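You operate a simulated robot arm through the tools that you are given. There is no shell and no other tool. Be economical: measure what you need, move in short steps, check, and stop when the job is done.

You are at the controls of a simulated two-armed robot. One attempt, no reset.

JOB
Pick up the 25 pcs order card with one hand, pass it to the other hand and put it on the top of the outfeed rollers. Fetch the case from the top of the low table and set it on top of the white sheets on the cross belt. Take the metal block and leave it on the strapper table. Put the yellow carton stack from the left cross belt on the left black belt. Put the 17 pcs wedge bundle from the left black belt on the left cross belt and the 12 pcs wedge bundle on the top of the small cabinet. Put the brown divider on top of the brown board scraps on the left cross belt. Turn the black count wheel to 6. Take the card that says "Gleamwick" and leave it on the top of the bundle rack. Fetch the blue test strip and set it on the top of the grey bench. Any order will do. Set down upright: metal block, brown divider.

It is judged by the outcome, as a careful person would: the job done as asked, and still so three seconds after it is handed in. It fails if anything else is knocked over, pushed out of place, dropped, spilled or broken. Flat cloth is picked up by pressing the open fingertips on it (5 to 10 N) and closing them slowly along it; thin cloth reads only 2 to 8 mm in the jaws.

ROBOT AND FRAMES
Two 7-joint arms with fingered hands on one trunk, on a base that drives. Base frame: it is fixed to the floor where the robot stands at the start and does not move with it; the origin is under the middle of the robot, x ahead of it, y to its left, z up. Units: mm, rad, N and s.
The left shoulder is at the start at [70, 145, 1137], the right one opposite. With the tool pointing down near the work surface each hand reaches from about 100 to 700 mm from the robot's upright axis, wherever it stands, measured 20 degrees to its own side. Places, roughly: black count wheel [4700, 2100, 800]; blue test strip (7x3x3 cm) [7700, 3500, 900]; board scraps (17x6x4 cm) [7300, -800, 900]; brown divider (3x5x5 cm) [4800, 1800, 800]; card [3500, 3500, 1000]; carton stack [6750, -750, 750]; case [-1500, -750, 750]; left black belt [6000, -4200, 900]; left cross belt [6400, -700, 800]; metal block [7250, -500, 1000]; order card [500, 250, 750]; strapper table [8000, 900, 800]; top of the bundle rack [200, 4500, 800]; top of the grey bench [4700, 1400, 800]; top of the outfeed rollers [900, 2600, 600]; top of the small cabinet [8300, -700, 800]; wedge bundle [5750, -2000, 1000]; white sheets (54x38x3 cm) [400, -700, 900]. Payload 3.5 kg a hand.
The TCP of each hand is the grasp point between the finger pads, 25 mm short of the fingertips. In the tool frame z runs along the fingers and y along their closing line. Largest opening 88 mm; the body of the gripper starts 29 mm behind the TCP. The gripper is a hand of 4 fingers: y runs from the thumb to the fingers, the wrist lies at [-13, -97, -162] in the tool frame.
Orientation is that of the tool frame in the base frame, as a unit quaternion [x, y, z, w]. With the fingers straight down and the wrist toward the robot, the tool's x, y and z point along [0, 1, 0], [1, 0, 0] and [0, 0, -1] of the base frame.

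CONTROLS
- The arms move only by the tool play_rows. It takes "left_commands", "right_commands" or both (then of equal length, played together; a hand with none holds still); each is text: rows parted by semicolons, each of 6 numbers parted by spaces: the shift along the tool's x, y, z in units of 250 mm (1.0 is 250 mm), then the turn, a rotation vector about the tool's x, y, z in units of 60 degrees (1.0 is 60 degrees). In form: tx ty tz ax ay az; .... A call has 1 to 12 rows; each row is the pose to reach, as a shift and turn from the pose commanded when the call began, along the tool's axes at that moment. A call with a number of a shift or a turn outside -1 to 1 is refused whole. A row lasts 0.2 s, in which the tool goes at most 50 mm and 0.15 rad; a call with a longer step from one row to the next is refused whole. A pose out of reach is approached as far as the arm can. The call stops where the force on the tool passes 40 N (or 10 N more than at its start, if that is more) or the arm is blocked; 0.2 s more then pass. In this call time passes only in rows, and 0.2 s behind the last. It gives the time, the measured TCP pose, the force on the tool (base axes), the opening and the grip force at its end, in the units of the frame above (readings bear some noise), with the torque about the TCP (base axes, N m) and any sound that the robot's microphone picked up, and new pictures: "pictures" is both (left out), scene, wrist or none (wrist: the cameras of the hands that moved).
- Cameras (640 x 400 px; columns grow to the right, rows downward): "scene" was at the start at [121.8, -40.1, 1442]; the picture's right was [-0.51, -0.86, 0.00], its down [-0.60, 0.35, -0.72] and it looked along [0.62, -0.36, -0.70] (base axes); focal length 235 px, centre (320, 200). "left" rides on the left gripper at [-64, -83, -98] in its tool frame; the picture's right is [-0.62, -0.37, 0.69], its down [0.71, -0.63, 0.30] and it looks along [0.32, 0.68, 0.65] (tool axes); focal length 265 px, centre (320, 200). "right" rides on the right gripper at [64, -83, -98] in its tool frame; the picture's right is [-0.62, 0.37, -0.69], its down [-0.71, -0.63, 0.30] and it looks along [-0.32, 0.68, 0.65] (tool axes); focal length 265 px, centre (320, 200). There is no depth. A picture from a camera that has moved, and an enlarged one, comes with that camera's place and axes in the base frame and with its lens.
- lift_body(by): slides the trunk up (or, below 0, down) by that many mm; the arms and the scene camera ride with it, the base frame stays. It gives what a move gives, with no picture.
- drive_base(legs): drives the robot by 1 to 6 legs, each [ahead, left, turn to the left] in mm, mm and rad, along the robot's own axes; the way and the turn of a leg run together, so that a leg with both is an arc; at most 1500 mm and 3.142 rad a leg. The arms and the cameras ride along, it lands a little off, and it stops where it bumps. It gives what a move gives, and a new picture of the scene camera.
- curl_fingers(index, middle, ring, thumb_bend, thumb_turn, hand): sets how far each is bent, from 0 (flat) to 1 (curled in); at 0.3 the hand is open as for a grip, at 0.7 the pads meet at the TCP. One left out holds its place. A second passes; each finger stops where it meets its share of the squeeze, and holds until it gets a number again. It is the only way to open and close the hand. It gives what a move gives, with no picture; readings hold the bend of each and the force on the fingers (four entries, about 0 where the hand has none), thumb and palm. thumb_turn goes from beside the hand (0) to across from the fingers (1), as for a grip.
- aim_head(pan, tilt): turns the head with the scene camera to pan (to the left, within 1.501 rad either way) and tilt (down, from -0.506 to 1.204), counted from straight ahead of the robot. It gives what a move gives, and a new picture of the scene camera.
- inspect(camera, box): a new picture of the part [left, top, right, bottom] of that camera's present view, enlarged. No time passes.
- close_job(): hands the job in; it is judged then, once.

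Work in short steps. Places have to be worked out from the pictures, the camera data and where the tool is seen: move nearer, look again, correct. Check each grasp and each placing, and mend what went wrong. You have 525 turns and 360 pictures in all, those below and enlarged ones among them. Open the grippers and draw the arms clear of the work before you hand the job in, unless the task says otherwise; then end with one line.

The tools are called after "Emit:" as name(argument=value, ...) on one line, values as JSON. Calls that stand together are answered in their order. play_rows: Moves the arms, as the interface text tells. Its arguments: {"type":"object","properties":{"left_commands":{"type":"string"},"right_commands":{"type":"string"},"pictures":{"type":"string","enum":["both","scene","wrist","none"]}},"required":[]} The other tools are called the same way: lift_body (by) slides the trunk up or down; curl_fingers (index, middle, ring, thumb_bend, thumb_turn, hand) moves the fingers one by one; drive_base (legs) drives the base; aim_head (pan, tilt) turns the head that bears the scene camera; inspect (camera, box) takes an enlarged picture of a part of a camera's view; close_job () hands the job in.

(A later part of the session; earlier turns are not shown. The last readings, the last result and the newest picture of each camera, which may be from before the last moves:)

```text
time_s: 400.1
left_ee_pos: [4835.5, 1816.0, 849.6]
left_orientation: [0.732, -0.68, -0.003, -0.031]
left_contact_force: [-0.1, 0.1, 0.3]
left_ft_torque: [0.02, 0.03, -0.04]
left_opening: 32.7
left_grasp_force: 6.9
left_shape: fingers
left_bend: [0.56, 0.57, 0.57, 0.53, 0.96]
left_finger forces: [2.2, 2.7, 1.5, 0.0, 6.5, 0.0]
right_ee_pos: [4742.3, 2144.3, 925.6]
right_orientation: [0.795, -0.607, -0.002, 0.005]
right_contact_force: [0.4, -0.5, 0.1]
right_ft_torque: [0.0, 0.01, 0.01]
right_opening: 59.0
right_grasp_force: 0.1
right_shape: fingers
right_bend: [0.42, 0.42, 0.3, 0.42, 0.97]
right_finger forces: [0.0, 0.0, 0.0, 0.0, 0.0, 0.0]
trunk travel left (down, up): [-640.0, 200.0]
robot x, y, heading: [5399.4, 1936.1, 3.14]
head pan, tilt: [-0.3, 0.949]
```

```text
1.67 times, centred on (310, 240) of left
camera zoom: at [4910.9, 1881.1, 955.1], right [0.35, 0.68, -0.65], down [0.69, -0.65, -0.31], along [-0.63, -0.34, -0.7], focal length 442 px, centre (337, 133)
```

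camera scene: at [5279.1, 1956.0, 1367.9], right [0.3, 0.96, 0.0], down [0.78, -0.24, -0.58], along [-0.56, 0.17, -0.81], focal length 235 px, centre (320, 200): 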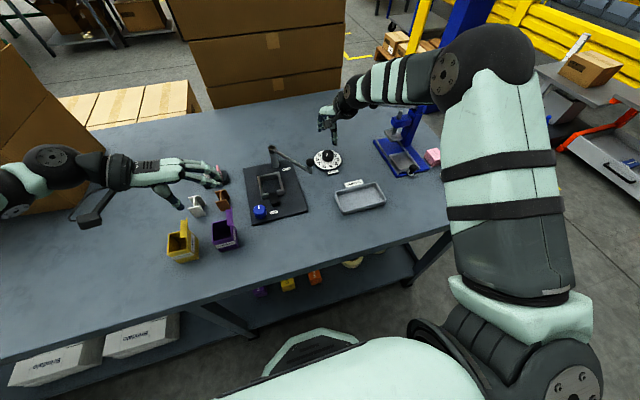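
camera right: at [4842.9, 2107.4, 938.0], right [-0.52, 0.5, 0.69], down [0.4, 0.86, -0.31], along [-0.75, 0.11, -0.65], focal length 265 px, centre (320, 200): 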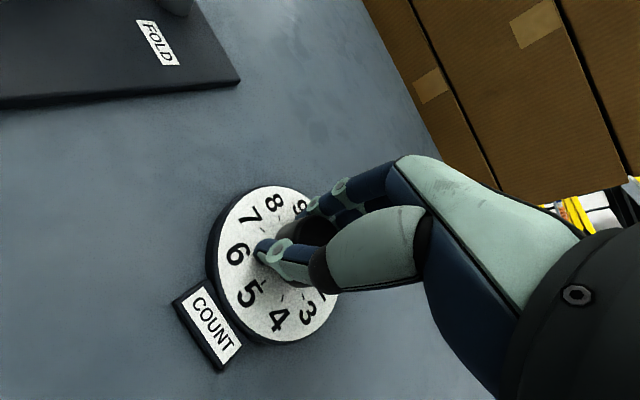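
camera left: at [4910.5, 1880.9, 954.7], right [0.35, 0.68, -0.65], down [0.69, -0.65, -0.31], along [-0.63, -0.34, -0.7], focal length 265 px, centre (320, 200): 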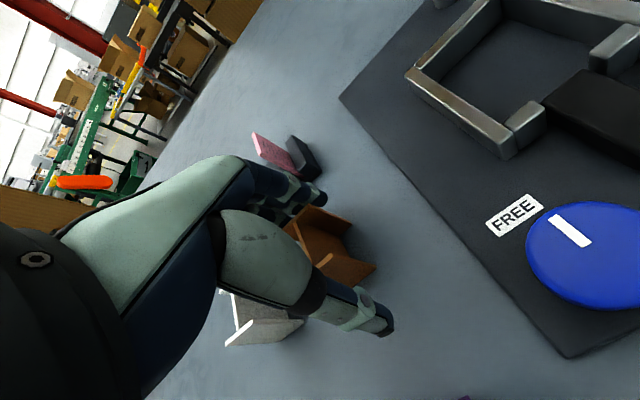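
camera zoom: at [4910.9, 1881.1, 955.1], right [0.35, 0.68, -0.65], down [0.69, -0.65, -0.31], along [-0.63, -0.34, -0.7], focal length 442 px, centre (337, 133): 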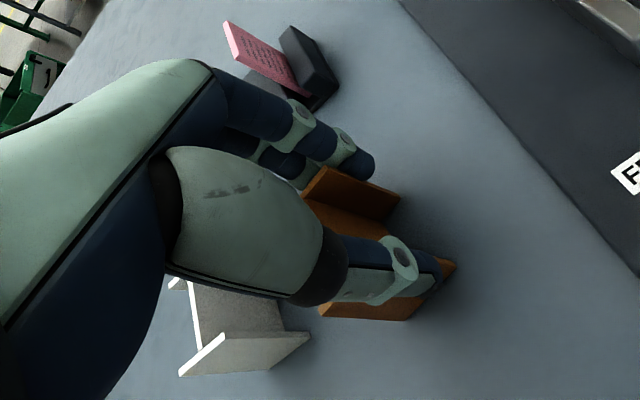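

Good contact on both flanges. Squeezing a bit more, then lifting 120 mm.

Emit:
curl_fingers(hand="left", index=0.68, middle=0.68, ring=0.68, thumb_bend=0.68)

Emit:
play_rows(left_commands="0 0 -0.1 0 0 0; 0 0 -0.22 0 0 0; 0 0 -0.36 0 0 0; 0 0 -0.5 0 0 0; 0 0 -0.64 0 0 0", right_commands="0 0 -0.1 0 0 0; 0 -0.1 -0.2 0 0 0; 0 -0.2 -0.3 0 0 0; 0 -0.3 -0.4 0 0 0; 0 -0.4 -0.5 0 0 0", pictures="wrist")

```text
time_s: 401.1
left_ee_pos: [4834.5, 1817.6, 850.8]
left_orientation: [0.732, -0.681, -0.002, -0.032]
left_contact_force: [0.7, 0.6, 1.5]
left_ft_torque: [-0.04, 0.02, 0.04]
left_opening: 22.6
left_grasp_force: 12.1
left_shape: fingers
left_bend: [0.66, 0.6, 0.62, 0.55, 0.94]
left_finger forces: [2.3, 6.7, 3.8, 0.0, 11.6, 0.0]
right_ee_pos: [4741.8, 2144.1, 925.9]
right_orientation: [0.795, -0.607, -0.001, 0.005]
right_contact_force: [0.7, 0.0, 0.6]
right_ft_torque: [0.01, -0.02, 0.03]
right_opening: 58.6
right_grasp_force: 0.1
right_shape: fingers
right_bend: [0.42, 0.42, 0.3, 0.42, 0.97]
right_finger forces: [0.0, 0.0, 0.0, 0.0, 0.0, 0.1]
trunk travel left (down, up): [-640.0, 200.0]
robot x, y, heading: [5400.2, 1931.6, 3.146]
head pan, tilt: [-0.3, 0.949]
```

```text
time_s: 402.3
left_ee_pos: [4832.5, 1804.6, 1007.3]
left_orientation: [0.732, -0.681, -0.004, -0.032]
left_contact_force: [-0.2, 0.0, 0.0]
left_ft_torque: [0.02, 0.0, 0.0]
left_opening: 21.2
left_grasp_force: 10.8
left_shape: fingers
left_bend: [0.67, 0.6, 0.63, 0.55, 0.94]
left_finger forces: [1.0, 6.3, 3.4, 0.0, 10.6, 0.0]
right_ee_pos: [4839.8, 2170.2, 1053.7]
right_orientation: [0.795, -0.607, -0.002, 0.006]
right_contact_force: [0.3, -0.6, 0.3]
right_ft_torque: [0.0, 0.01, 0.02]
right_opening: 58.7
right_grasp_force: 0.0
right_shape: fingers
right_bend: [0.42, 0.42, 0.3, 0.42, 0.97]
right_finger forces: [0.1, 0.1, 0.1, 0.1, 0.0, 0.1]
trunk travel left (down, up): [-640.0, 200.0]
robot x, y, heading: [5393.6, 1932.6, 3.141]
head pan, tilt: [-0.3, 0.949]
camera right: at [4939.1, 2130.8, 1152.3], right [-0.51, 0.51, 0.7], down [0.42, 0.85, -0.31], along [-0.75, 0.13, -0.65], focal length 265 px, centre (320, 200)
camera left: at [4908.9, 1870.2, 1113.2], right [0.35, 0.68, -0.65], down [0.69, -0.65, -0.31], along [-0.63, -0.34, -0.7], focal length 265 px, centre (320, 200)
```

right: 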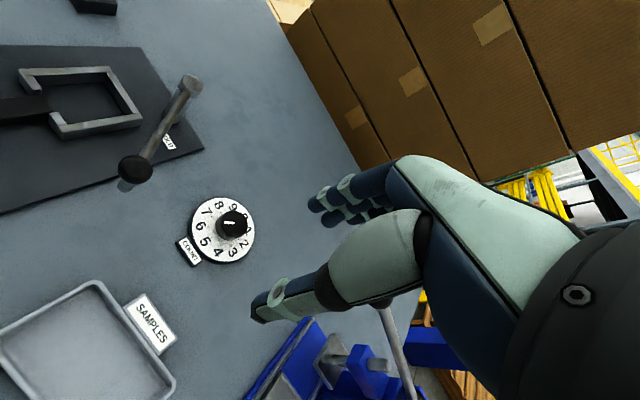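
left: 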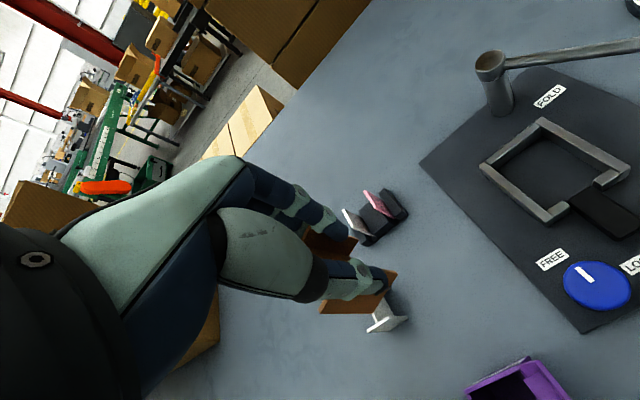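

Divider lifted. Quick check on the dial from this clear view.

Emit:
inspect(camera="right", box=[170, 180, 290, 280])

```text
4.00 times, centred on (230, 230) of right
camera zoom: at [4939.1, 2130.8, 1152.3], right [-0.51, 0.51, 0.7], down [0.42, 0.85, -0.31], along [-0.75, 0.13, -0.65], focal length 1062 px, centre (680, 80)
```

zoom: 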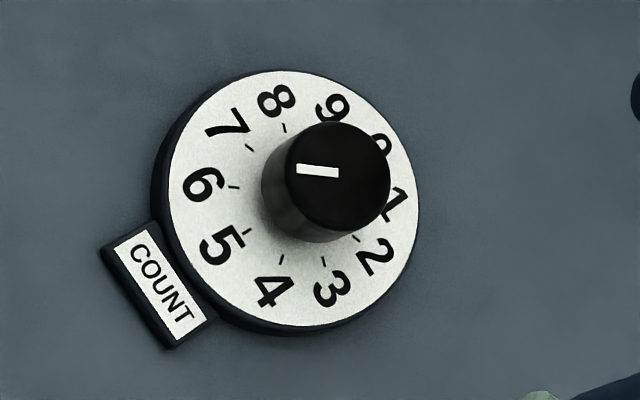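

Wheel at 6 confirmed. Backing away with the divider and turning to look south toward the left cross belt.

Emit:
drive_base(legs=[[-450, 0, 0], [0, 0, 1.57]])

Emit:
aim_head(pan=0.2, tilt=0.3)

```text
time_s: 408.9
left_ee_pos: [5992.3, 1370.3, 1006.7]
left_orientation: [0.998, 0.05, -0.025, -0.02]
left_contact_force: [0.5, -0.3, 0.1]
left_ft_torque: [-0.01, 0.0, -0.02]
left_opening: 20.7
left_grasp_force: 9.8
left_shape: fingers
left_bend: [0.67, 0.61, 0.63, 0.56, 0.94]
left_finger forces: [1.1, 6.2, 3.2, 0.0, 10.1, 0.1]
right_ee_pos: [5626.9, 1367.5, 1052.0]
right_orientation: [0.989, 0.147, 0.003, 0.006]
right_contact_force: [0.2, -0.1, 0.6]
right_ft_torque: [-0.03, 0.03, 0.0]
right_opening: 58.8
right_grasp_force: 0.0
right_shape: fingers
right_bend: [0.42, 0.42, 0.3, 0.42, 0.97]
right_finger forces: [0.0, 0.0, 0.0, 0.0, 0.1, 0.1]
trunk travel left (down, up): [-640.0, 200.0]
robot x, y, heading: [5850.4, 1935.3, -1.544]
head pan, tilt: [-0.3, 0.949]
camera scene: at [5832.5, 1815.2, 1367.9], right [-0.96, 0.27, 0.0], down [0.22, 0.78, -0.58], along [-0.16, -0.56, -0.81], focal length 235 px, centre (320, 200)
```

scene: 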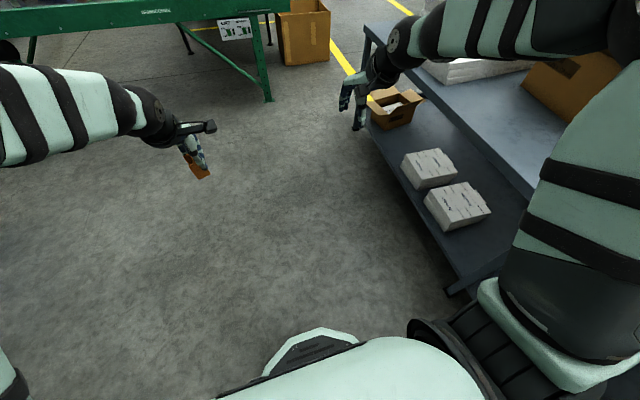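

```text
time_s: 409.9
left_ee_pos: [5992.3, 1369.7, 1006.0]
left_orientation: [0.998, 0.049, -0.025, -0.021]
left_contact_force: [1.0, 0.4, 0.2]
left_ft_torque: [0.01, 0.01, -0.03]
left_opening: 21.0
left_grasp_force: 10.1
left_shape: fingers
left_bend: [0.67, 0.61, 0.63, 0.56, 0.94]
left_finger forces: [1.0, 6.2, 3.1, 0.1, 10.1, 0.1]
right_ee_pos: [5627.5, 1367.7, 1052.5]
right_orientation: [0.989, 0.145, 0.002, 0.005]
right_contact_force: [-0.4, 0.2, -0.3]
right_ft_torque: [0.03, -0.01, -0.04]
right_opening: 59.0
right_grasp_force: 0.1
right_shape: fingers
right_bend: [0.42, 0.42, 0.3, 0.42, 0.97]
right_finger forces: [0.0, 0.0, 0.0, 0.0, 0.1, 0.1]
trunk travel left (down, up): [-640.0, 200.0]
robot x, y, heading: [5846.6, 1935.1, -1.548]
head pan, tilt: [0.201, 0.3]
camera scene: at [5873.1, 1794.2, 1423.7], right [-0.97, -0.22, 0.0], down [-0.07, 0.29, -0.95], along [0.21, -0.93, -0.3], focal length 235 px, centre (320, 200)
```

scene: 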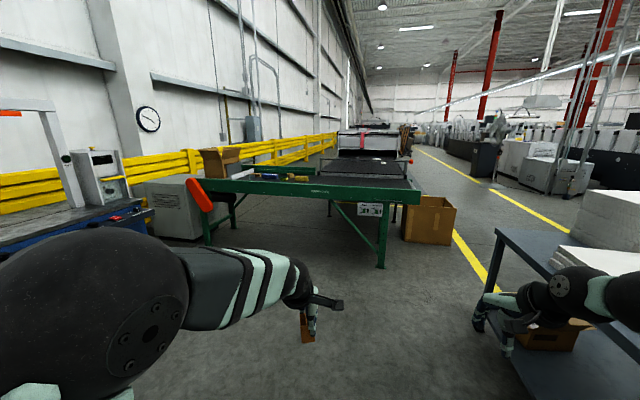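

The green-framed cross belt lies ahead. Driving toward it and to the left.

Emit:
drive_base(legs=[[900, 0, 0], [500, 1150, 0]])

Emit:
aim_head(pan=0.0, tilt=0.55)

```text
time_s: 420.7
left_ee_pos: [7219.2, 29.7, 1007.1]
left_orientation: [0.998, 0.06, -0.025, -0.02]
left_contact_force: [-0.5, -0.3, -0.6]
left_ft_torque: [0.01, -0.01, -0.05]
left_opening: 20.7
left_grasp_force: 11.1
left_shape: fingers
left_bend: [0.67, 0.61, 0.63, 0.56, 0.94]
left_finger forces: [0.9, 6.2, 3.2, 0.1, 10.1, 0.1]
right_ee_pos: [6856.3, 21.0, 1052.2]
right_orientation: [0.988, 0.156, 0.002, 0.005]
right_contact_force: [0.4, 0.0, 0.5]
right_ft_torque: [-0.02, 0.0, -0.02]
right_opening: 58.9
right_grasp_force: 0.1
right_shape: fingers
right_bend: [0.42, 0.42, 0.3, 0.42, 0.97]
right_finger forces: [0.0, 0.0, 0.0, 0.1, 0.1, 0.0]
trunk travel left (down, up): [-640.0, 200.0]
robot x, y, heading: [7066.4, 593.0, -1.52]
head pan, tilt: [0.201, 0.3]
camera scene: at [7091.5, 452.0, 1423.8], right [-0.97, -0.24, 0.0], down [-0.07, 0.29, -0.96], along [0.23, -0.93, -0.3], focal length 235 px, centre (320, 200)
```

scene: 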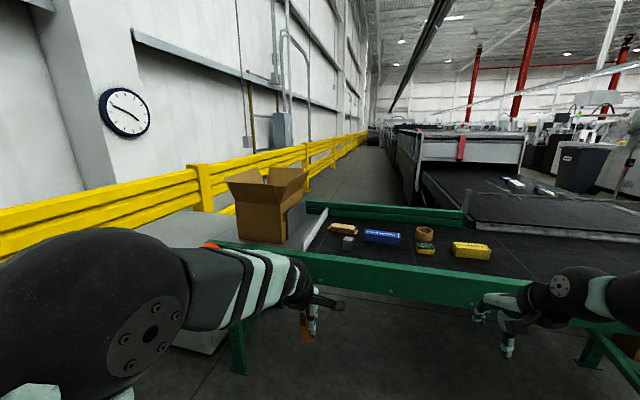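

```text
time_s: 421.4
left_ee_pos: [7219.3, 29.5, 1007.3]
left_orientation: [0.998, 0.06, -0.026, -0.021]
left_contact_force: [0.7, -0.1, 0.2]
left_ft_torque: [0.04, -0.02, 0.0]
left_opening: 20.8
left_grasp_force: 10.6
left_shape: fingers
left_bend: [0.67, 0.61, 0.63, 0.56, 0.94]
left_finger forces: [0.9, 6.2, 3.1, 0.0, 10.1, 0.0]
right_ee_pos: [6854.4, 20.0, 1052.3]
right_orientation: [0.988, 0.157, 0.003, 0.005]
right_contact_force: [-0.2, 0.2, 0.2]
right_ft_torque: [-0.02, 0.0, -0.03]
right_opening: 58.8
right_grasp_force: 0.0
right_shape: fingers
right_bend: [0.42, 0.42, 0.3, 0.42, 0.97]
right_finger forces: [0.0, 0.1, 0.0, 0.0, 0.1, 0.0]
trunk travel left (down, up): [-640.0, 200.0]
robot x, y, heading: [7067.7, 587.8, -1.521]
head pan, tilt: [0.0, 0.55]
camera scene: at [7073.1, 452.7, 1400.8], right [-1.0, -0.05, 0.0], down [-0.02, 0.52, -0.85], along [0.04, -0.85, -0.52], focal length 235 px, centre (320, 200)
```

scene: 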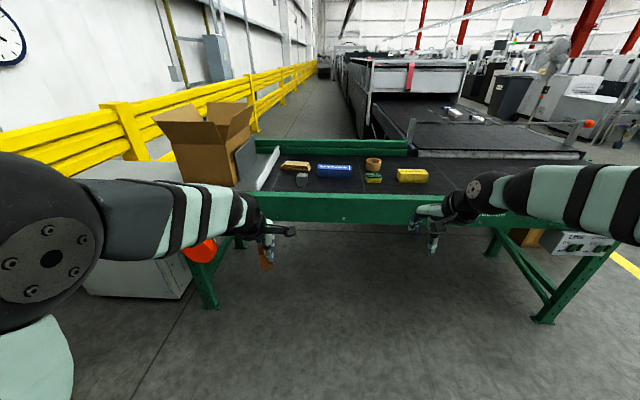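

Emit:
inspect(camera="scene", box=[260, 130, 460, 220])

```text
3.20 times, centred on (360, 175) of scene
camera zoom: at [7073.1, 452.7, 1400.8], right [-1.0, -0.05, 0.0], down [-0.02, 0.52, -0.85], along [0.04, -0.85, -0.52], focal length 753 px, centre (192, 280)
```

zoom: 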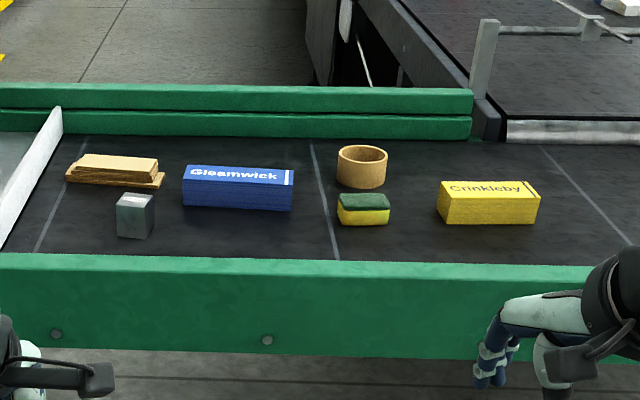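

The belt carries board scraps, the metal block, a blue stack, a ring, a sponge and the yellow "Crinkleby" stack. Raise the trunk 100 mm and drive up to the belt.

Emit:
lift_body(by=100)

Emit:
drive_base(legs=[[640, 60, -0.05]])

Emit:
aim_head(pan=0.15, tilt=0.85)

```text
time_s: 422.8
left_ee_pos: [7218.8, 30.2, 1106.7]
left_orientation: [0.998, 0.06, -0.025, -0.02]
left_contact_force: [0.1, -0.1, 0.5]
left_ft_torque: [0.0, 0.0, 0.01]
left_opening: 21.1
left_grasp_force: 10.3
left_shape: fingers
left_bend: [0.67, 0.61, 0.63, 0.56, 0.94]
left_finger forces: [1.0, 6.2, 3.2, 0.0, 10.2, 0.1]
right_ee_pos: [6854.5, 20.4, 1151.6]
right_orientation: [0.988, 0.156, 0.003, 0.005]
right_contact_force: [0.4, -0.1, 0.3]
right_ft_torque: [0.01, 0.01, -0.04]
right_opening: 58.8
right_grasp_force: 0.0
right_shape: fingers
right_bend: [0.42, 0.42, 0.3, 0.42, 0.97]
right_finger forces: [0.1, 0.1, 0.0, 0.0, 0.0, 0.0]
trunk travel left (down, up): [-740.0, 100.0]
robot x, y, heading: [7065.1, 591.4, -1.525]
head pan, tilt: [0.0, 0.55]
```

```text
time_s: 426.4
left_ee_pos: [7269.8, -618.1, 1106.4]
left_orientation: [0.999, 0.037, -0.026, -0.02]
left_contact_force: [-0.2, 0.3, 0.2]
left_ft_torque: [0.0, 0.01, 0.04]
left_opening: 20.8
left_grasp_force: 10.3
left_shape: fingers
left_bend: [0.67, 0.61, 0.63, 0.56, 0.94]
left_finger forces: [1.1, 6.2, 3.3, 0.1, 10.0, 0.0]
right_ee_pos: [6905.2, -611.1, 1152.6]
right_orientation: [0.991, 0.134, 0.002, 0.005]
right_contact_force: [1.3, 0.2, 0.7]
right_ft_torque: [-0.03, 0.0, -0.02]
right_opening: 58.4
right_grasp_force: 0.1
right_shape: fingers
right_bend: [0.42, 0.42, 0.3, 0.42, 0.97]
right_finger forces: [0.0, 0.0, 0.0, 0.0, 0.1, 0.0]
trunk travel left (down, up): [-740.0, 100.0]
robot x, y, heading: [7143.1, -50.2, -1.572]
head pan, tilt: [0.0, 0.55]
camera scene: at [7143.1, -189.1, 1500.9], right [-1.0, 0.0, 0.0], down [0.0, 0.52, -0.85], along [0.0, -0.85, -0.52], focal length 235 px, centre (320, 200)
```

scene: 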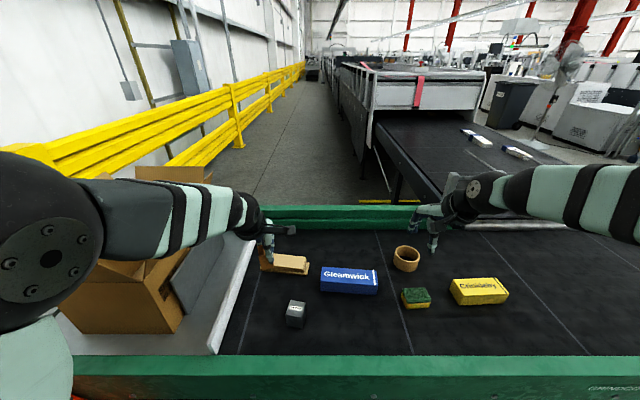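

```text
time_s: 427.2
left_ee_pos: [7269.0, -620.2, 1106.2]
left_orientation: [0.999, 0.038, -0.026, -0.021]
left_contact_force: [-0.5, -0.7, 0.7]
left_ft_torque: [-0.02, -0.01, 0.01]
left_opening: 20.5
left_grasp_force: 10.7
left_shape: fingers
left_bend: [0.67, 0.61, 0.63, 0.56, 0.94]
left_finger forces: [1.0, 6.2, 3.2, 0.1, 10.1, 0.0]
right_ee_pos: [6905.2, -613.1, 1153.2]
right_orientation: [0.991, 0.133, 0.003, 0.005]
right_contact_force: [0.6, 0.6, -0.3]
right_ft_torque: [0.01, -0.02, -0.02]
right_opening: 58.9
right_grasp_force: 0.1
right_shape: fingers
right_bend: [0.42, 0.42, 0.3, 0.42, 0.97]
right_finger forces: [0.0, 0.0, 0.1, 0.1, 0.0, 0.0]
trunk travel left (down, up): [-740.0, 100.0]
robot x, y, heading: [7144.1, -51.3, -1.569]
head pan, tilt: [0.15, 0.85]
camera scene: at [7154.8, -178.1, 1475.4], right [-0.99, -0.15, 0.0], down [-0.11, 0.74, -0.66], along [0.1, -0.65, -0.75], focal length 235 px, centre (320, 200)
```

scene: 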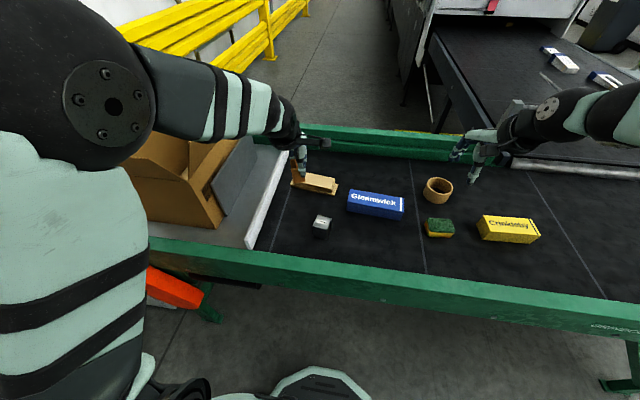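

Triangulated: scraps' top ≈ [7267, −785, 879]; metal block top ≈ [7213, −604, 897]. Zooming on the scraps.

Emit:
inspect(camera="scene", box=[260, 140, 380, 250])

Emit:
play_rows(left_commands="0 0 0 0 0 0.125; 0 0 0 0 0 0.25; 0 0 0 0 0 0.375; 0 0 0 0 0 0.5; 0 0 0 0 0 0.625; 0 0 0 0 0 0.75", pictures="none")

Emit:
play_rows(left_commands="0 0 0 0 0 0.125; 0 0 0 0 0 0.25; 0 0 0 0 0 0.375; 0 0 0 0 0 0.5; 0 0 0 0 0 0.625; 0 0 0 0 0 0.75", pictures="scene")

```text
3.64 times, centred on (320, 195) of scene
camera zoom: at [7154.8, -178.1, 1475.4], right [-0.99, -0.15, 0.0], down [-0.11, 0.74, -0.66], along [0.1, -0.65, -0.75], focal length 855 px, centre (320, 218)
```

zoom: 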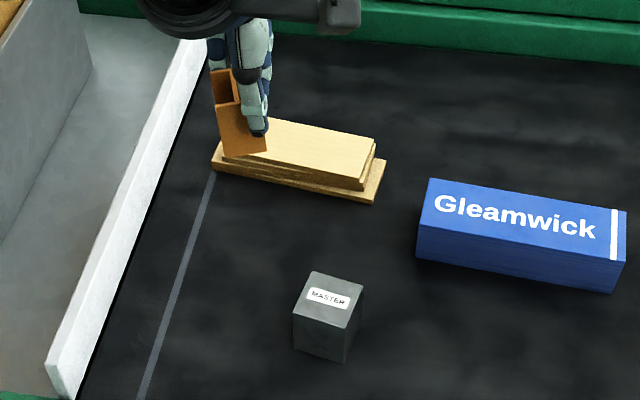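

```text
time_s: 428.6
left_ee_pos: [7269.3, -620.8, 1105.8]
left_orientation: [0.937, -0.349, -0.031, -0.01]
left_contact_force: [-0.1, 0.1, 0.4]
left_ft_torque: [0.02, 0.01, -0.01]
left_opening: 20.4
left_grasp_force: 10.2
left_shape: fingers
left_bend: [0.67, 0.61, 0.63, 0.56, 0.94]
left_finger forces: [1.0, 6.2, 3.2, 0.0, 10.2, 0.1]
right_ee_pos: [6905.4, -612.9, 1151.8]
right_orientation: [0.991, 0.134, 0.002, 0.004]
right_contact_force: [-0.5, -0.5, -0.1]
right_ft_torque: [0.01, 0.01, 0.03]
right_opening: 58.9
right_grasp_force: 0.1
right_shape: fingers
right_bend: [0.42, 0.42, 0.3, 0.42, 0.97]
right_finger forces: [0.0, 0.0, 0.0, 0.1, 0.1, 0.1]
trunk travel left (down, up): [-740.0, 100.0]
robot x, y, heading: [7142.5, -50.2, -1.577]
head pan, tilt: [0.15, 0.85]
```

```text
time_s: 430.0
left_ee_pos: [7269.6, -619.1, 1106.4]
left_orientation: [0.731, -0.681, -0.033, 0.003]
left_contact_force: [-0.7, 0.6, -0.5]
left_ft_torque: [-0.03, 0.01, -0.02]
left_opening: 19.8
left_grasp_force: 10.0
left_shape: fingers
left_bend: [0.67, 0.61, 0.63, 0.56, 0.94]
left_finger forces: [0.7, 6.3, 3.3, 0.0, 9.9, 0.0]
right_ee_pos: [6907.1, -612.6, 1151.3]
right_orientation: [0.991, 0.134, 0.003, 0.004]
right_contact_force: [-0.2, 0.4, -0.8]
right_ft_torque: [0.02, 0.0, 0.01]
right_opening: 59.0
right_grasp_force: 0.1
right_shape: fingers
right_bend: [0.42, 0.42, 0.3, 0.42, 0.97]
right_finger forces: [0.1, 0.1, 0.0, 0.1, 0.0, 0.1]
trunk travel left (down, up): [-740.0, 100.0]
robot x, y, heading: [7142.1, -52.3, -1.57]
head pan, tilt: [0.15, 0.85]
camera scene: at [7155.2, -178.6, 1475.3], right [-0.99, -0.15, 0.0], down [-0.11, 0.74, -0.66], along [0.1, -0.65, -0.75], focal length 235 px, centre (320, 200)
```

scene: 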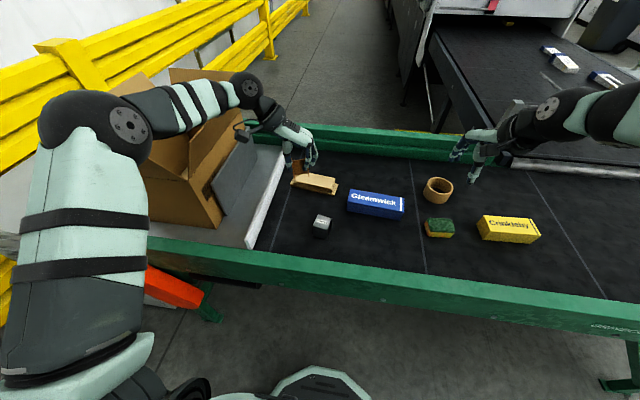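

Scraps' top centre ≈ [7262, −784, 879], nearly aligned with x. Moving the divider over it at z≈960, with a 5° levelling correction.

Emit:
play_rows(left_commands="0.1 0.005 0.05 0.015 0 0; 0.22 0.01 0.12 0.03 0 0; 0.34 0.02 0.22 0.045 0 0; 0.46 0.03 0.33 0.06 0 0; 0.58 0.04 0.45 0.075 0 0; 0.681 0.05 0.558 0.089 0 0", pictures="both")

Emit:
inspect(camera="scene", box=[250, 120, 370, 220])

```text
time_s: 431.4
left_ee_pos: [7271.6, -694.9, 985.4]
left_orientation: [0.734, -0.679, -0.001, -0.026]
left_contact_force: [-0.5, 0.3, 0.4]
left_ft_torque: [0.01, -0.02, -0.01]
left_opening: 19.3
left_grasp_force: 9.4
left_shape: fingers
left_bend: [0.68, 0.61, 0.63, 0.56, 0.94]
left_finger forces: [0.3, 6.2, 3.2, 0.0, 9.7, 0.0]
left hand out of reach, approached as far as the arm can: row 3, 4, 5, 6
right_ee_pos: [6906.6, -613.3, 1151.0]
right_orientation: [0.991, 0.134, 0.003, 0.003]
right_contact_force: [-0.3, -0.1, 0.6]
right_ft_torque: [-0.01, 0.02, -0.02]
right_opening: 58.8
right_grasp_force: 0.1
right_shape: fingers
right_bend: [0.42, 0.42, 0.3, 0.42, 0.97]
right_finger forces: [0.1, 0.0, 0.0, 0.1, 0.0, 0.0]
trunk travel left (down, up): [-740.0, 100.0]
robot x, y, heading: [7142.3, -49.2, -1.567]
head pan, tilt: [0.15, 0.85]
camera scene: at [7156.1, -178.3, 1475.3], right [-0.99, -0.15, 0.0], down [-0.11, 0.74, -0.66], along [0.1, -0.65, -0.75], focal length 235 px, centre (320, 200)
camera left: at [7348.1, -629.3, 1089.2], right [0.34, 0.67, -0.66], down [0.69, -0.65, -0.31], along [-0.63, -0.35, -0.69], focal length 265 px, centre (320, 200)
```

scene: 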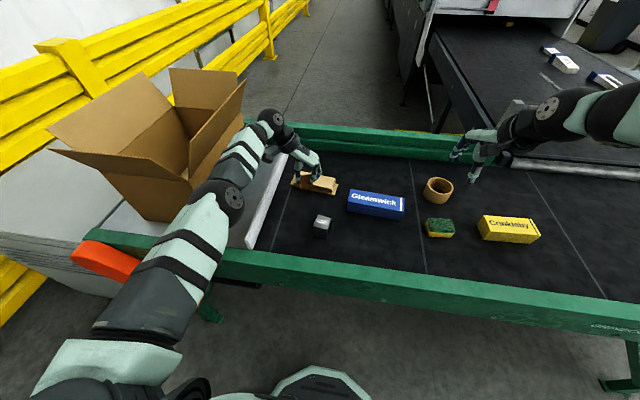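
left: 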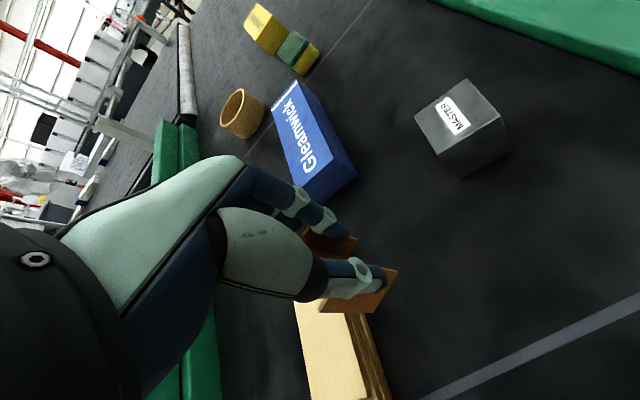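

```text
4.00 times, centred on (310, 170) of scene
camera zoom: at [7156.1, -178.3, 1475.3], right [-0.99, -0.15, 0.0], down [-0.11, 0.74, -0.66], along [0.1, -0.65, -0.75], focal length 941 px, centre (360, 320)
```

zoom: 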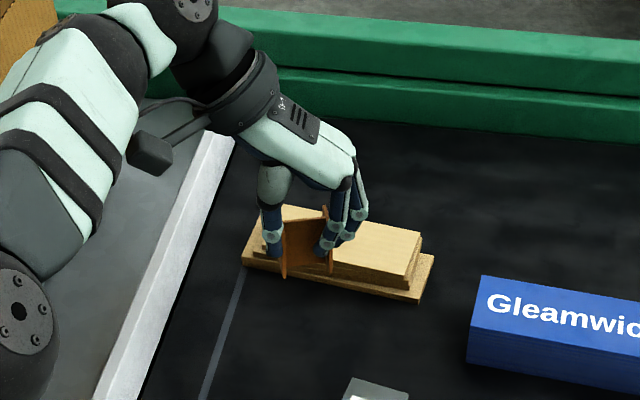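

Reach is short by ~90 mm. Driving ahead 90 mm.

Emit:
drive_base(legs=[[92, 0, 0]])

Emit:
inspect(camera="left", box=[0, 0, 640, 400])

```text
time_s: 432.5
left_ee_pos: [7271.6, -785.0, 987.1]
left_orientation: [0.734, -0.679, 0.0, -0.026]
left_contact_force: [-0.3, 0.4, -0.2]
left_ft_torque: [0.0, -0.01, 0.0]
left_opening: 19.3
left_grasp_force: 9.6
left_shape: fingers
left_bend: [0.68, 0.61, 0.63, 0.56, 0.94]
left_finger forces: [0.3, 6.2, 3.3, 0.1, 9.7, 0.0]
right_ee_pos: [6905.2, -701.9, 1152.4]
right_orientation: [0.991, 0.133, 0.003, 0.006]
right_contact_force: [-0.9, -0.3, 0.2]
right_ft_torque: [-0.02, 0.0, 0.02]
right_opening: 58.6
right_grasp_force: 0.0
right_shape: fingers
right_bend: [0.42, 0.42, 0.3, 0.42, 0.97]
right_finger forces: [0.0, 0.1, 0.1, 0.0, 0.1, 0.0]
trunk travel left (down, up): [-740.0, 100.0]
robot x, y, heading: [7143.2, -141.8, -1.574]
head pan, tilt: [0.15, 0.85]
camera scene: at [7154.8, -267.1, 1475.6], right [-0.99, -0.15, 0.0], down [-0.11, 0.74, -0.66], along [0.1, -0.65, -0.75], focal length 235 px, centre (320, 200)
```

scene: 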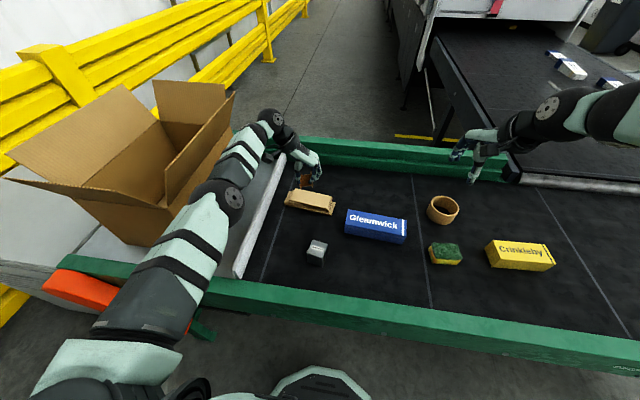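

```text
1.00 times, centred on (320, 200) of left (not enlarged: the box is as wide or as high as the picture)
camera zoom: at [7347.1, -719.2, 1090.9], right [0.34, 0.67, -0.66], down [0.69, -0.65, -0.3], along [-0.63, -0.35, -0.69], focal length 265 px, centre (320, 200)
```

zoom: 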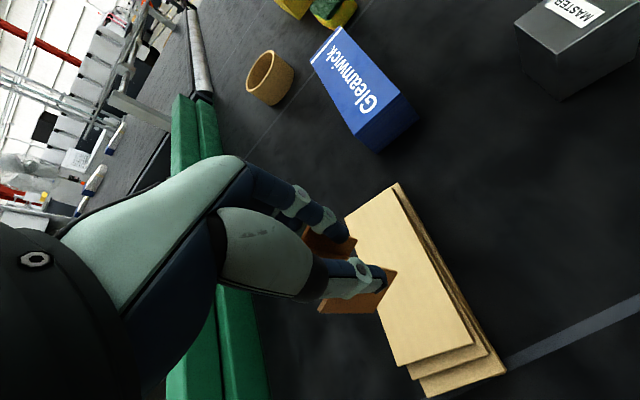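

TCP [7271, −785] is right over the scraps' centre (≈[7270, −787]). Lowering with the trunk 62 mm, then fine.

Emit:
lift_body(by=-62)

Emit:
inspect(camera="left", box=[200, 150, 520, 400])

Emit:
inspect(camera="scene", box=[250, 140, 370, 240])

```text
time_s: 433.5
left_ee_pos: [7270.4, -786.0, 928.5]
left_orientation: [0.733, -0.68, 0.002, -0.024]
left_contact_force: [0.0, 2.0, 20.1]
left_ft_torque: [-0.14, 0.11, -0.05]
left_opening: 19.7
left_grasp_force: 13.2
left_shape: fingers
left_bend: [0.68, 0.61, 0.64, 0.56, 0.93]
left_finger forces: [1.0, 8.6, 4.1, 0.0, 13.0, 0.1]
right_ee_pos: [6905.0, -701.8, 1091.5]
right_orientation: [0.991, 0.134, 0.002, 0.005]
right_contact_force: [-1.0, 0.0, 0.7]
right_ft_torque: [0.01, -0.05, 0.01]
right_opening: 59.0
right_grasp_force: 0.1
right_shape: fingers
right_bend: [0.42, 0.42, 0.3, 0.42, 0.97]
right_finger forces: [0.0, 0.1, 0.0, 0.1, 0.0, 0.0]
trunk travel left (down, up): [-678.0, 162.0]
robot x, y, heading: [7139.9, -142.9, -1.575]
head pan, tilt: [0.15, 0.85]
```

```text
1.60 times, centred on (360, 275) of left
camera zoom: at [7346.8, -719.2, 1031.2], right [0.34, 0.67, -0.66], down [0.69, -0.66, -0.3], along [-0.63, -0.35, -0.69], focal length 425 px, centre (256, 80)
```

zoom: 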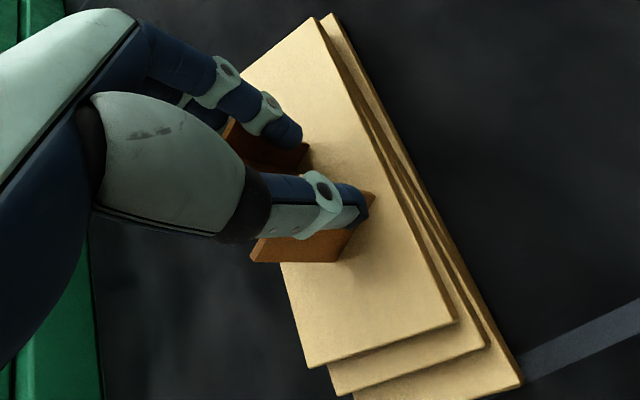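

```text
4.00 times, centred on (310, 190) of scene
camera zoom: at [7154.2, -266.7, 1413.9], right [-0.99, -0.15, 0.0], down [-0.11, 0.74, -0.66], along [0.1, -0.65, -0.75], focal length 941 px, centre (360, 240)
```

zoom: 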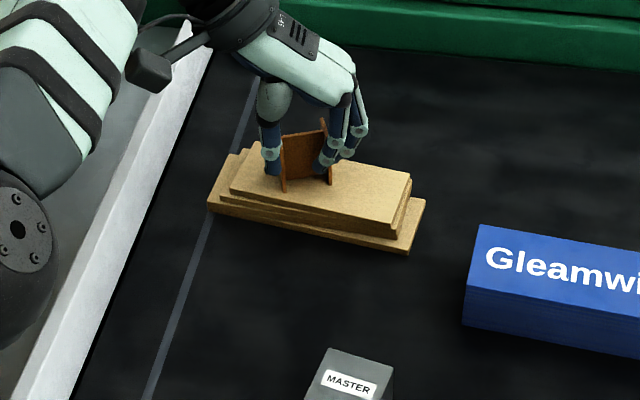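

The divider stands fully on the top board with 20 N. Easing up 3 mm and opening the fingers.

Emit:
lift_body(by=3)

Emit:
curl_fingers(hand="left", index=0.4, middle=0.4, ring=0.4, thumb_bend=0.4)

Emit:
lift_body(by=100)

Emit:
inspect(camera="left", box=[200, 150, 520, 400])

```text
time_s: 434.0
left_ee_pos: [7271.2, -785.4, 927.1]
left_orientation: [0.733, -0.68, 0.001, -0.025]
left_contact_force: [0.1, -1.4, 12.2]
left_ft_torque: [-0.24, 0.13, 0.01]
left_opening: 19.8
left_grasp_force: 12.0
left_shape: fingers
left_bend: [0.68, 0.61, 0.64, 0.56, 0.93]
left_finger forces: [0.5, 8.7, 4.2, 0.1, 12.0, 0.0]
right_ee_pos: [6903.7, -700.9, 1094.3]
right_orientation: [0.991, 0.133, 0.002, 0.005]
right_contact_force: [0.4, -0.2, 0.1]
right_ft_torque: [-0.01, 0.0, -0.01]
right_opening: 58.6
right_grasp_force: 0.0
right_shape: fingers
right_bend: [0.42, 0.42, 0.3, 0.42, 0.97]
right_finger forces: [0.0, 0.0, 0.1, 0.0, 0.0, 0.1]
trunk travel left (down, up): [-681.0, 159.0]
robot x, y, heading: [7140.2, -141.1, -1.569]
head pan, tilt: [0.15, 0.85]
```

```text
time_s: 435.0
left_ee_pos: [7271.2, -786.7, 926.9]
left_orientation: [0.733, -0.68, 0.001, -0.026]
left_contact_force: [-0.3, 0.0, 0.5]
left_ft_torque: [0.0, -0.02, 0.02]
left_opening: 63.1
left_grasp_force: 0.2
left_shape: fingers
left_bend: [0.4, 0.4, 0.4, 0.4, 0.97]
left_finger forces: [0.0, 0.0, 0.1, 0.0, 0.0, 0.0]
right_ee_pos: [6904.6, -703.5, 1093.6]
right_orientation: [0.991, 0.133, 0.003, 0.005]
right_contact_force: [-0.3, 0.2, 0.8]
right_ft_torque: [0.01, -0.02, 0.0]
right_opening: 58.7
right_grasp_force: 0.1
right_shape: fingers
right_bend: [0.42, 0.42, 0.3, 0.42, 0.97]
right_finger forces: [0.0, 0.1, 0.1, 0.0, 0.0, 0.0]
trunk travel left (down, up): [-681.0, 159.0]
robot x, y, heading: [7141.7, -145.2, -1.57]
head pan, tilt: [0.15, 0.85]
```

```text
time_s: 436.3
left_ee_pos: [7272.2, -786.6, 1026.5]
left_orientation: [0.733, -0.679, 0.001, -0.025]
left_contact_force: [-0.9, -0.1, -0.4]
left_ft_torque: [-0.01, -0.04, 0.04]
left_opening: 63.1
left_grasp_force: 0.1
left_shape: fingers
left_bend: [0.4, 0.4, 0.4, 0.4, 0.97]
left_finger forces: [0.1, 0.0, 0.1, 0.1, 0.0, 0.0]
right_ee_pos: [6905.9, -704.5, 1193.1]
right_orientation: [0.991, 0.133, 0.003, 0.005]
right_contact_force: [-0.1, -0.9, 0.2]
right_ft_torque: [0.03, 0.0, -0.01]
right_opening: 59.0
right_grasp_force: 0.1
right_shape: fingers
right_bend: [0.42, 0.42, 0.3, 0.42, 0.97]
right_finger forces: [0.0, 0.0, 0.1, 0.0, 0.0, 0.0]
trunk travel left (down, up): [-781.0, 59.0]
robot x, y, heading: [7144.0, -141.7, -1.572]
head pan, tilt: [0.15, 0.85]
```

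```text
1.60 times, centred on (360, 275) of left
camera zoom: at [7347.1, -721.0, 1130.7], right [0.34, 0.67, -0.66], down [0.69, -0.65, -0.31], along [-0.63, -0.35, -0.69], focal length 425 px, centre (256, 80)
```

zoom: 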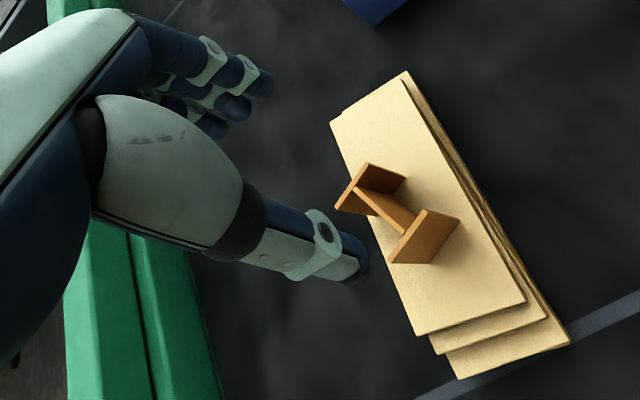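

Divider stands upright on the scraps. Next the metal block: moving the left hand back toward it at height.

Emit:
play_rows(left_commands="-0.12 0.03 0 0 0 0; -0.25 0.06 0 0 0 0; -0.38 0.09 0 0 0 0; -0.5 0.12 0 0 0 0; -0.62 0.15 0 0 0 0; -0.741 0.186 0 0 0 0", pictures="wrist")

```text
time_s: 437.7
left_ee_pos: [7212.5, -601.1, 1031.3]
left_orientation: [0.737, -0.675, -0.003, -0.027]
left_contact_force: [0.1, -0.6, -0.1]
left_ft_torque: [-0.01, 0.0, 0.0]
left_opening: 63.3
left_grasp_force: 0.0
left_shape: fingers
left_bend: [0.4, 0.4, 0.4, 0.4, 0.97]
left_finger forces: [0.0, 0.0, 0.1, 0.0, 0.0, 0.0]
right_ee_pos: [6903.5, -702.2, 1194.3]
right_orientation: [0.991, 0.133, 0.003, 0.006]
right_contact_force: [-0.4, 0.5, 0.3]
right_ft_torque: [-0.01, 0.04, -0.03]
right_opening: 58.7
right_grasp_force: 0.0
right_shape: fingers
right_bend: [0.42, 0.42, 0.3, 0.42, 0.97]
right_finger forces: [0.1, 0.0, 0.0, 0.0, 0.0, 0.0]
trunk travel left (down, up): [-781.0, 59.0]
robot x, y, heading: [7144.8, -143.6, -1.575]
head pan, tilt: [0.15, 0.85]
camera left: at [7289.0, -535.4, 1135.3], right [0.33, 0.68, -0.65], down [0.7, -0.64, -0.31], along [-0.63, -0.35, -0.69], focal length 265 px, centre (320, 200)
```

left: 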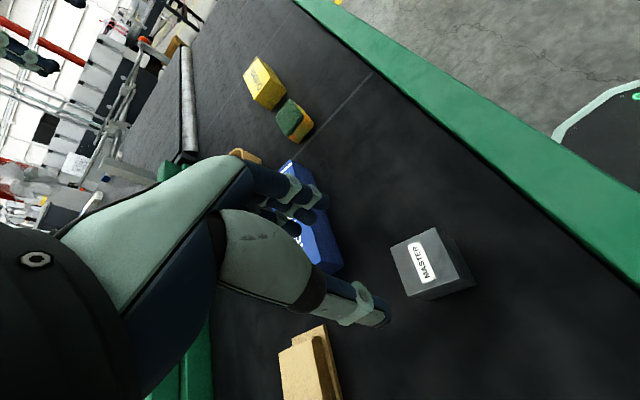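

Emit:
play_rows(left_commands="-0.01 0 0.12 0 0 0; -0.01 0 0.24 0 0 0; -0.01 0 0.36 0 0 0", pictures="wrist")

```text
time_s: 438.5
left_ee_pos: [7214.5, -599.2, 942.5]
left_orientation: [0.734, -0.679, 0.0, -0.026]
left_contact_force: [-0.2, 0.1, -0.3]
left_ft_torque: [-0.02, 0.01, -0.02]
left_opening: 63.5
left_grasp_force: 0.2
left_shape: fingers
left_bend: [0.4, 0.4, 0.4, 0.4, 0.97]
left_finger forces: [0.1, 0.0, 0.1, 0.0, 0.0, 0.0]
right_ee_pos: [6905.6, -705.5, 1192.4]
right_orientation: [0.991, 0.133, 0.002, 0.004]
right_contact_force: [-0.5, 0.8, -0.3]
right_ft_torque: [-0.02, 0.01, 0.01]
right_opening: 58.9
right_grasp_force: 0.0
right_shape: fingers
right_bend: [0.42, 0.42, 0.3, 0.42, 0.97]
right_finger forces: [0.0, 0.0, 0.0, 0.0, 0.0, 0.0]
trunk travel left (down, up): [-781.0, 59.0]
robot x, y, heading: [7139.7, -143.2, -1.57]
head pan, tilt: [0.15, 0.85]
camera left: at [7290.9, -533.7, 1045.5], right [0.34, 0.67, -0.66], down [0.69, -0.65, -0.3], along [-0.63, -0.35, -0.69], focal length 265 px, centre (320, 200)
```

left: 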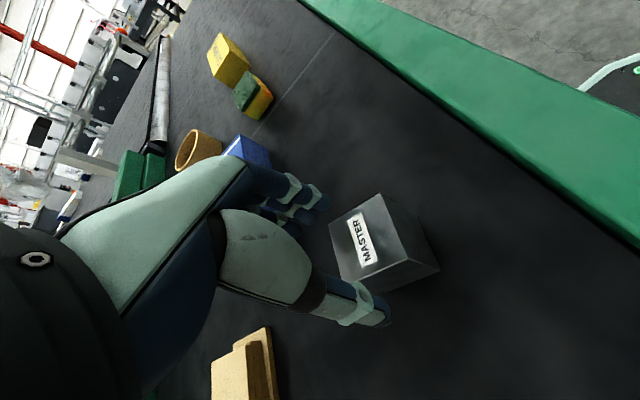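

Block top centre ≈ [7211, −595]. Opening wider and descending around it.

Emit:
curl_fingers(hand="left", index=0.3, middle=0.3, ring=0.3, thumb_bend=0.3)

Emit:
play_rows(left_commands="-0.014 0.014 0.1 0 0 0; -0.014 0.014 0.18 0 0 0; -0.014 0.014 0.26 0 0 0", pictures="wrist")

```text
time_s: 439.5
left_ee_pos: [7214.5, -598.8, 942.2]
left_orientation: [0.733, -0.679, 0.0, -0.026]
left_contact_force: [-0.1, 0.3, -0.4]
left_ft_torque: [0.0, 0.03, 0.02]
left_opening: 84.0
left_grasp_force: 0.2
left_shape: fingers
left_bend: [0.3, 0.3, 0.3, 0.3, 0.97]
left_finger forces: [0.1, 0.1, 0.0, 0.0, 0.0, 0.0]
right_ee_pos: [6905.9, -704.4, 1192.8]
right_orientation: [0.991, 0.133, 0.003, 0.004]
right_contact_force: [-0.5, -0.3, -0.4]
right_ft_torque: [0.02, 0.05, -0.03]
right_opening: 58.9
right_grasp_force: 0.2
right_shape: fingers
right_bend: [0.42, 0.42, 0.3, 0.42, 0.97]
right_finger forces: [0.0, 0.0, 0.0, 0.0, 0.1, 0.1]
trunk travel left (down, up): [-781.0, 59.0]
robot x, y, heading: [7140.1, -143.2, -1.567]
head pan, tilt: [0.15, 0.85]
```

```text
time_s: 440.3
left_ee_pos: [7212.0, -595.6, 877.2]
left_orientation: [0.733, -0.68, 0.0, -0.026]
left_contact_force: [0.0, -0.4, 1.8]
left_ft_torque: [-0.01, 0.06, -0.07]
left_opening: 84.5
left_grasp_force: 0.6
left_shape: fingers
left_bend: [0.3, 0.3, 0.3, 0.3, 0.97]
left_finger forces: [0.1, 1.0, 0.0, 0.1, 0.0, 0.0]
right_ee_pos: [6905.7, -704.2, 1192.8]
right_orientation: [0.991, 0.134, 0.002, 0.005]
right_contact_force: [-0.5, -0.9, 0.2]
right_ft_torque: [0.02, 0.02, -0.05]
right_opening: 58.8
right_grasp_force: 0.1
right_shape: fingers
right_bend: [0.42, 0.42, 0.3, 0.42, 0.97]
right_finger forces: [0.0, 0.1, 0.0, 0.0, 0.0, 0.0]
trunk travel left (down, up): [-781.0, 59.0]
robot x, y, heading: [7141.7, -147.7, -1.57]
head pan, tilt: [0.15, 0.85]
camera left: at [7287.5, -529.2, 981.6], right [0.34, 0.67, -0.66], down [0.69, -0.65, -0.31], along [-0.63, -0.35, -0.69], focal length 265 px, centre (320, 200)
```

left: 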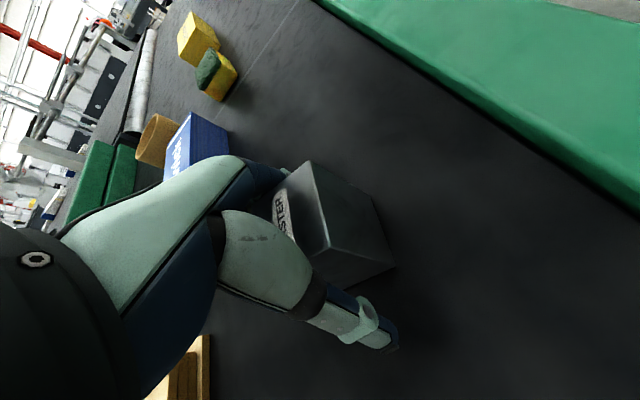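

Emit:
play_rows(left_commands="0 0 -0.012 0 0 0", pictures="none")

Emit:
curl_fingers(hand="left", index=0.75, middle=0.75, ring=0.75, thumb_bend=0.75)

Emit:
lift_body(by=55)

Emit:
inspect(camera="left", box=[180, 120, 440, 360])

```text
time_s: 440.7
left_ee_pos: [7211.3, -593.9, 880.8]
left_orientation: [0.733, -0.68, 0.0, -0.026]
left_contact_force: [0.3, 0.4, 0.3]
left_ft_torque: [-0.01, 0.01, -0.01]
left_opening: 84.5
left_grasp_force: 0.1
left_shape: fingers
left_bend: [0.3, 0.3, 0.3, 0.3, 0.97]
left_finger forces: [0.0, 0.0, 0.0, 0.0, 0.1, 0.1]
right_ee_pos: [6904.7, -703.9, 1193.4]
right_orientation: [0.991, 0.133, 0.002, 0.005]
right_contact_force: [0.1, 0.0, -0.1]
right_ft_torque: [0.01, 0.03, 0.01]
right_opening: 58.6
right_grasp_force: 0.0
right_shape: fingers
right_bend: [0.42, 0.42, 0.3, 0.42, 0.97]
right_finger forces: [0.1, 0.0, 0.1, 0.1, 0.1, 0.0]
trunk travel left (down, up): [-781.0, 59.0]
robot x, y, heading: [7144.4, -147.4, -1.569]
head pan, tilt: [0.15, 0.85]
```

```text
time_s: 441.7
left_ee_pos: [7209.6, -593.7, 881.1]
left_orientation: [0.734, -0.679, 0.001, -0.026]
left_contact_force: [-3.7, 0.5, 3.8]
left_ft_torque: [-0.12, 0.32, -0.05]
left_opening: 39.3
left_grasp_force: 21.8
left_shape: fingers
left_bend: [0.47, 0.48, 0.74, 0.59, 0.95]
left_finger forces: [11.8, 11.4, 2.4, 0.0, 19.1, 0.1]
right_ee_pos: [6904.5, -704.5, 1193.0]
right_orientation: [0.991, 0.133, 0.002, 0.005]
right_contact_force: [0.0, 0.9, 0.5]
right_ft_torque: [0.03, 0.01, -0.01]
right_opening: 58.9
right_grasp_force: 0.1
right_shape: fingers
right_bend: [0.42, 0.42, 0.3, 0.42, 0.97]
right_finger forces: [0.0, 0.0, 0.0, 0.0, 0.0, 0.1]
trunk travel left (down, up): [-781.0, 59.0]
robot x, y, heading: [7144.8, -141.7, -1.575]
head pan, tilt: [0.15, 0.85]
```

```text
time_s: 442.7
left_ee_pos: [7211.8, -595.6, 937.1]
left_orientation: [0.733, -0.68, 0.0, -0.026]
left_contact_force: [0.1, 0.2, -2.7]
left_ft_torque: [0.01, 0.03, -0.03]
left_opening: 39.1
left_grasp_force: 19.5
left_shape: fingers
left_bend: [0.47, 0.48, 0.74, 0.59, 0.95]
left_finger forces: [11.1, 7.5, 1.6, 0.1, 19.8, 0.0]
right_ee_pos: [6904.6, -704.3, 1247.3]
right_orientation: [0.991, 0.133, 0.002, 0.005]
right_contact_force: [0.6, 0.2, -0.7]
right_ft_torque: [-0.01, 0.0, 0.0]
right_opening: 58.6
right_grasp_force: 0.0
right_shape: fingers
right_bend: [0.42, 0.42, 0.3, 0.42, 0.97]
right_finger forces: [0.1, 0.0, 0.0, 0.2, 0.0, 0.1]
trunk travel left (down, up): [-836.0, 4.0]
robot x, y, heading: [7142.2, -144.7, -1.57]
head pan, tilt: [0.15, 0.85]
```

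```text
1.67 times, centred on (310, 240) of left
camera zoom: at [7287.5, -529.2, 1038.9], right [0.34, 0.67, -0.66], down [0.69, -0.65, -0.31], along [-0.63, -0.35, -0.69], focal length 442 px, centre (337, 133)
```

zoom: 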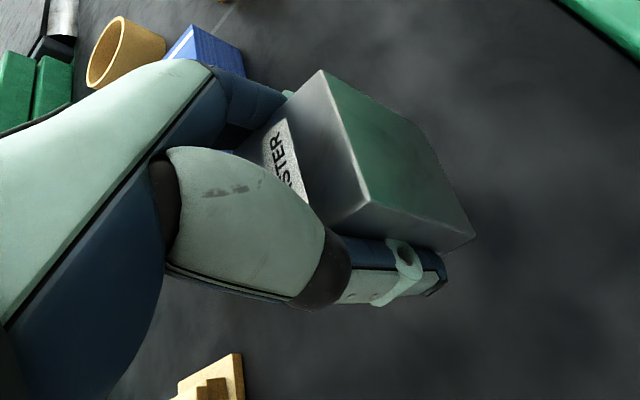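

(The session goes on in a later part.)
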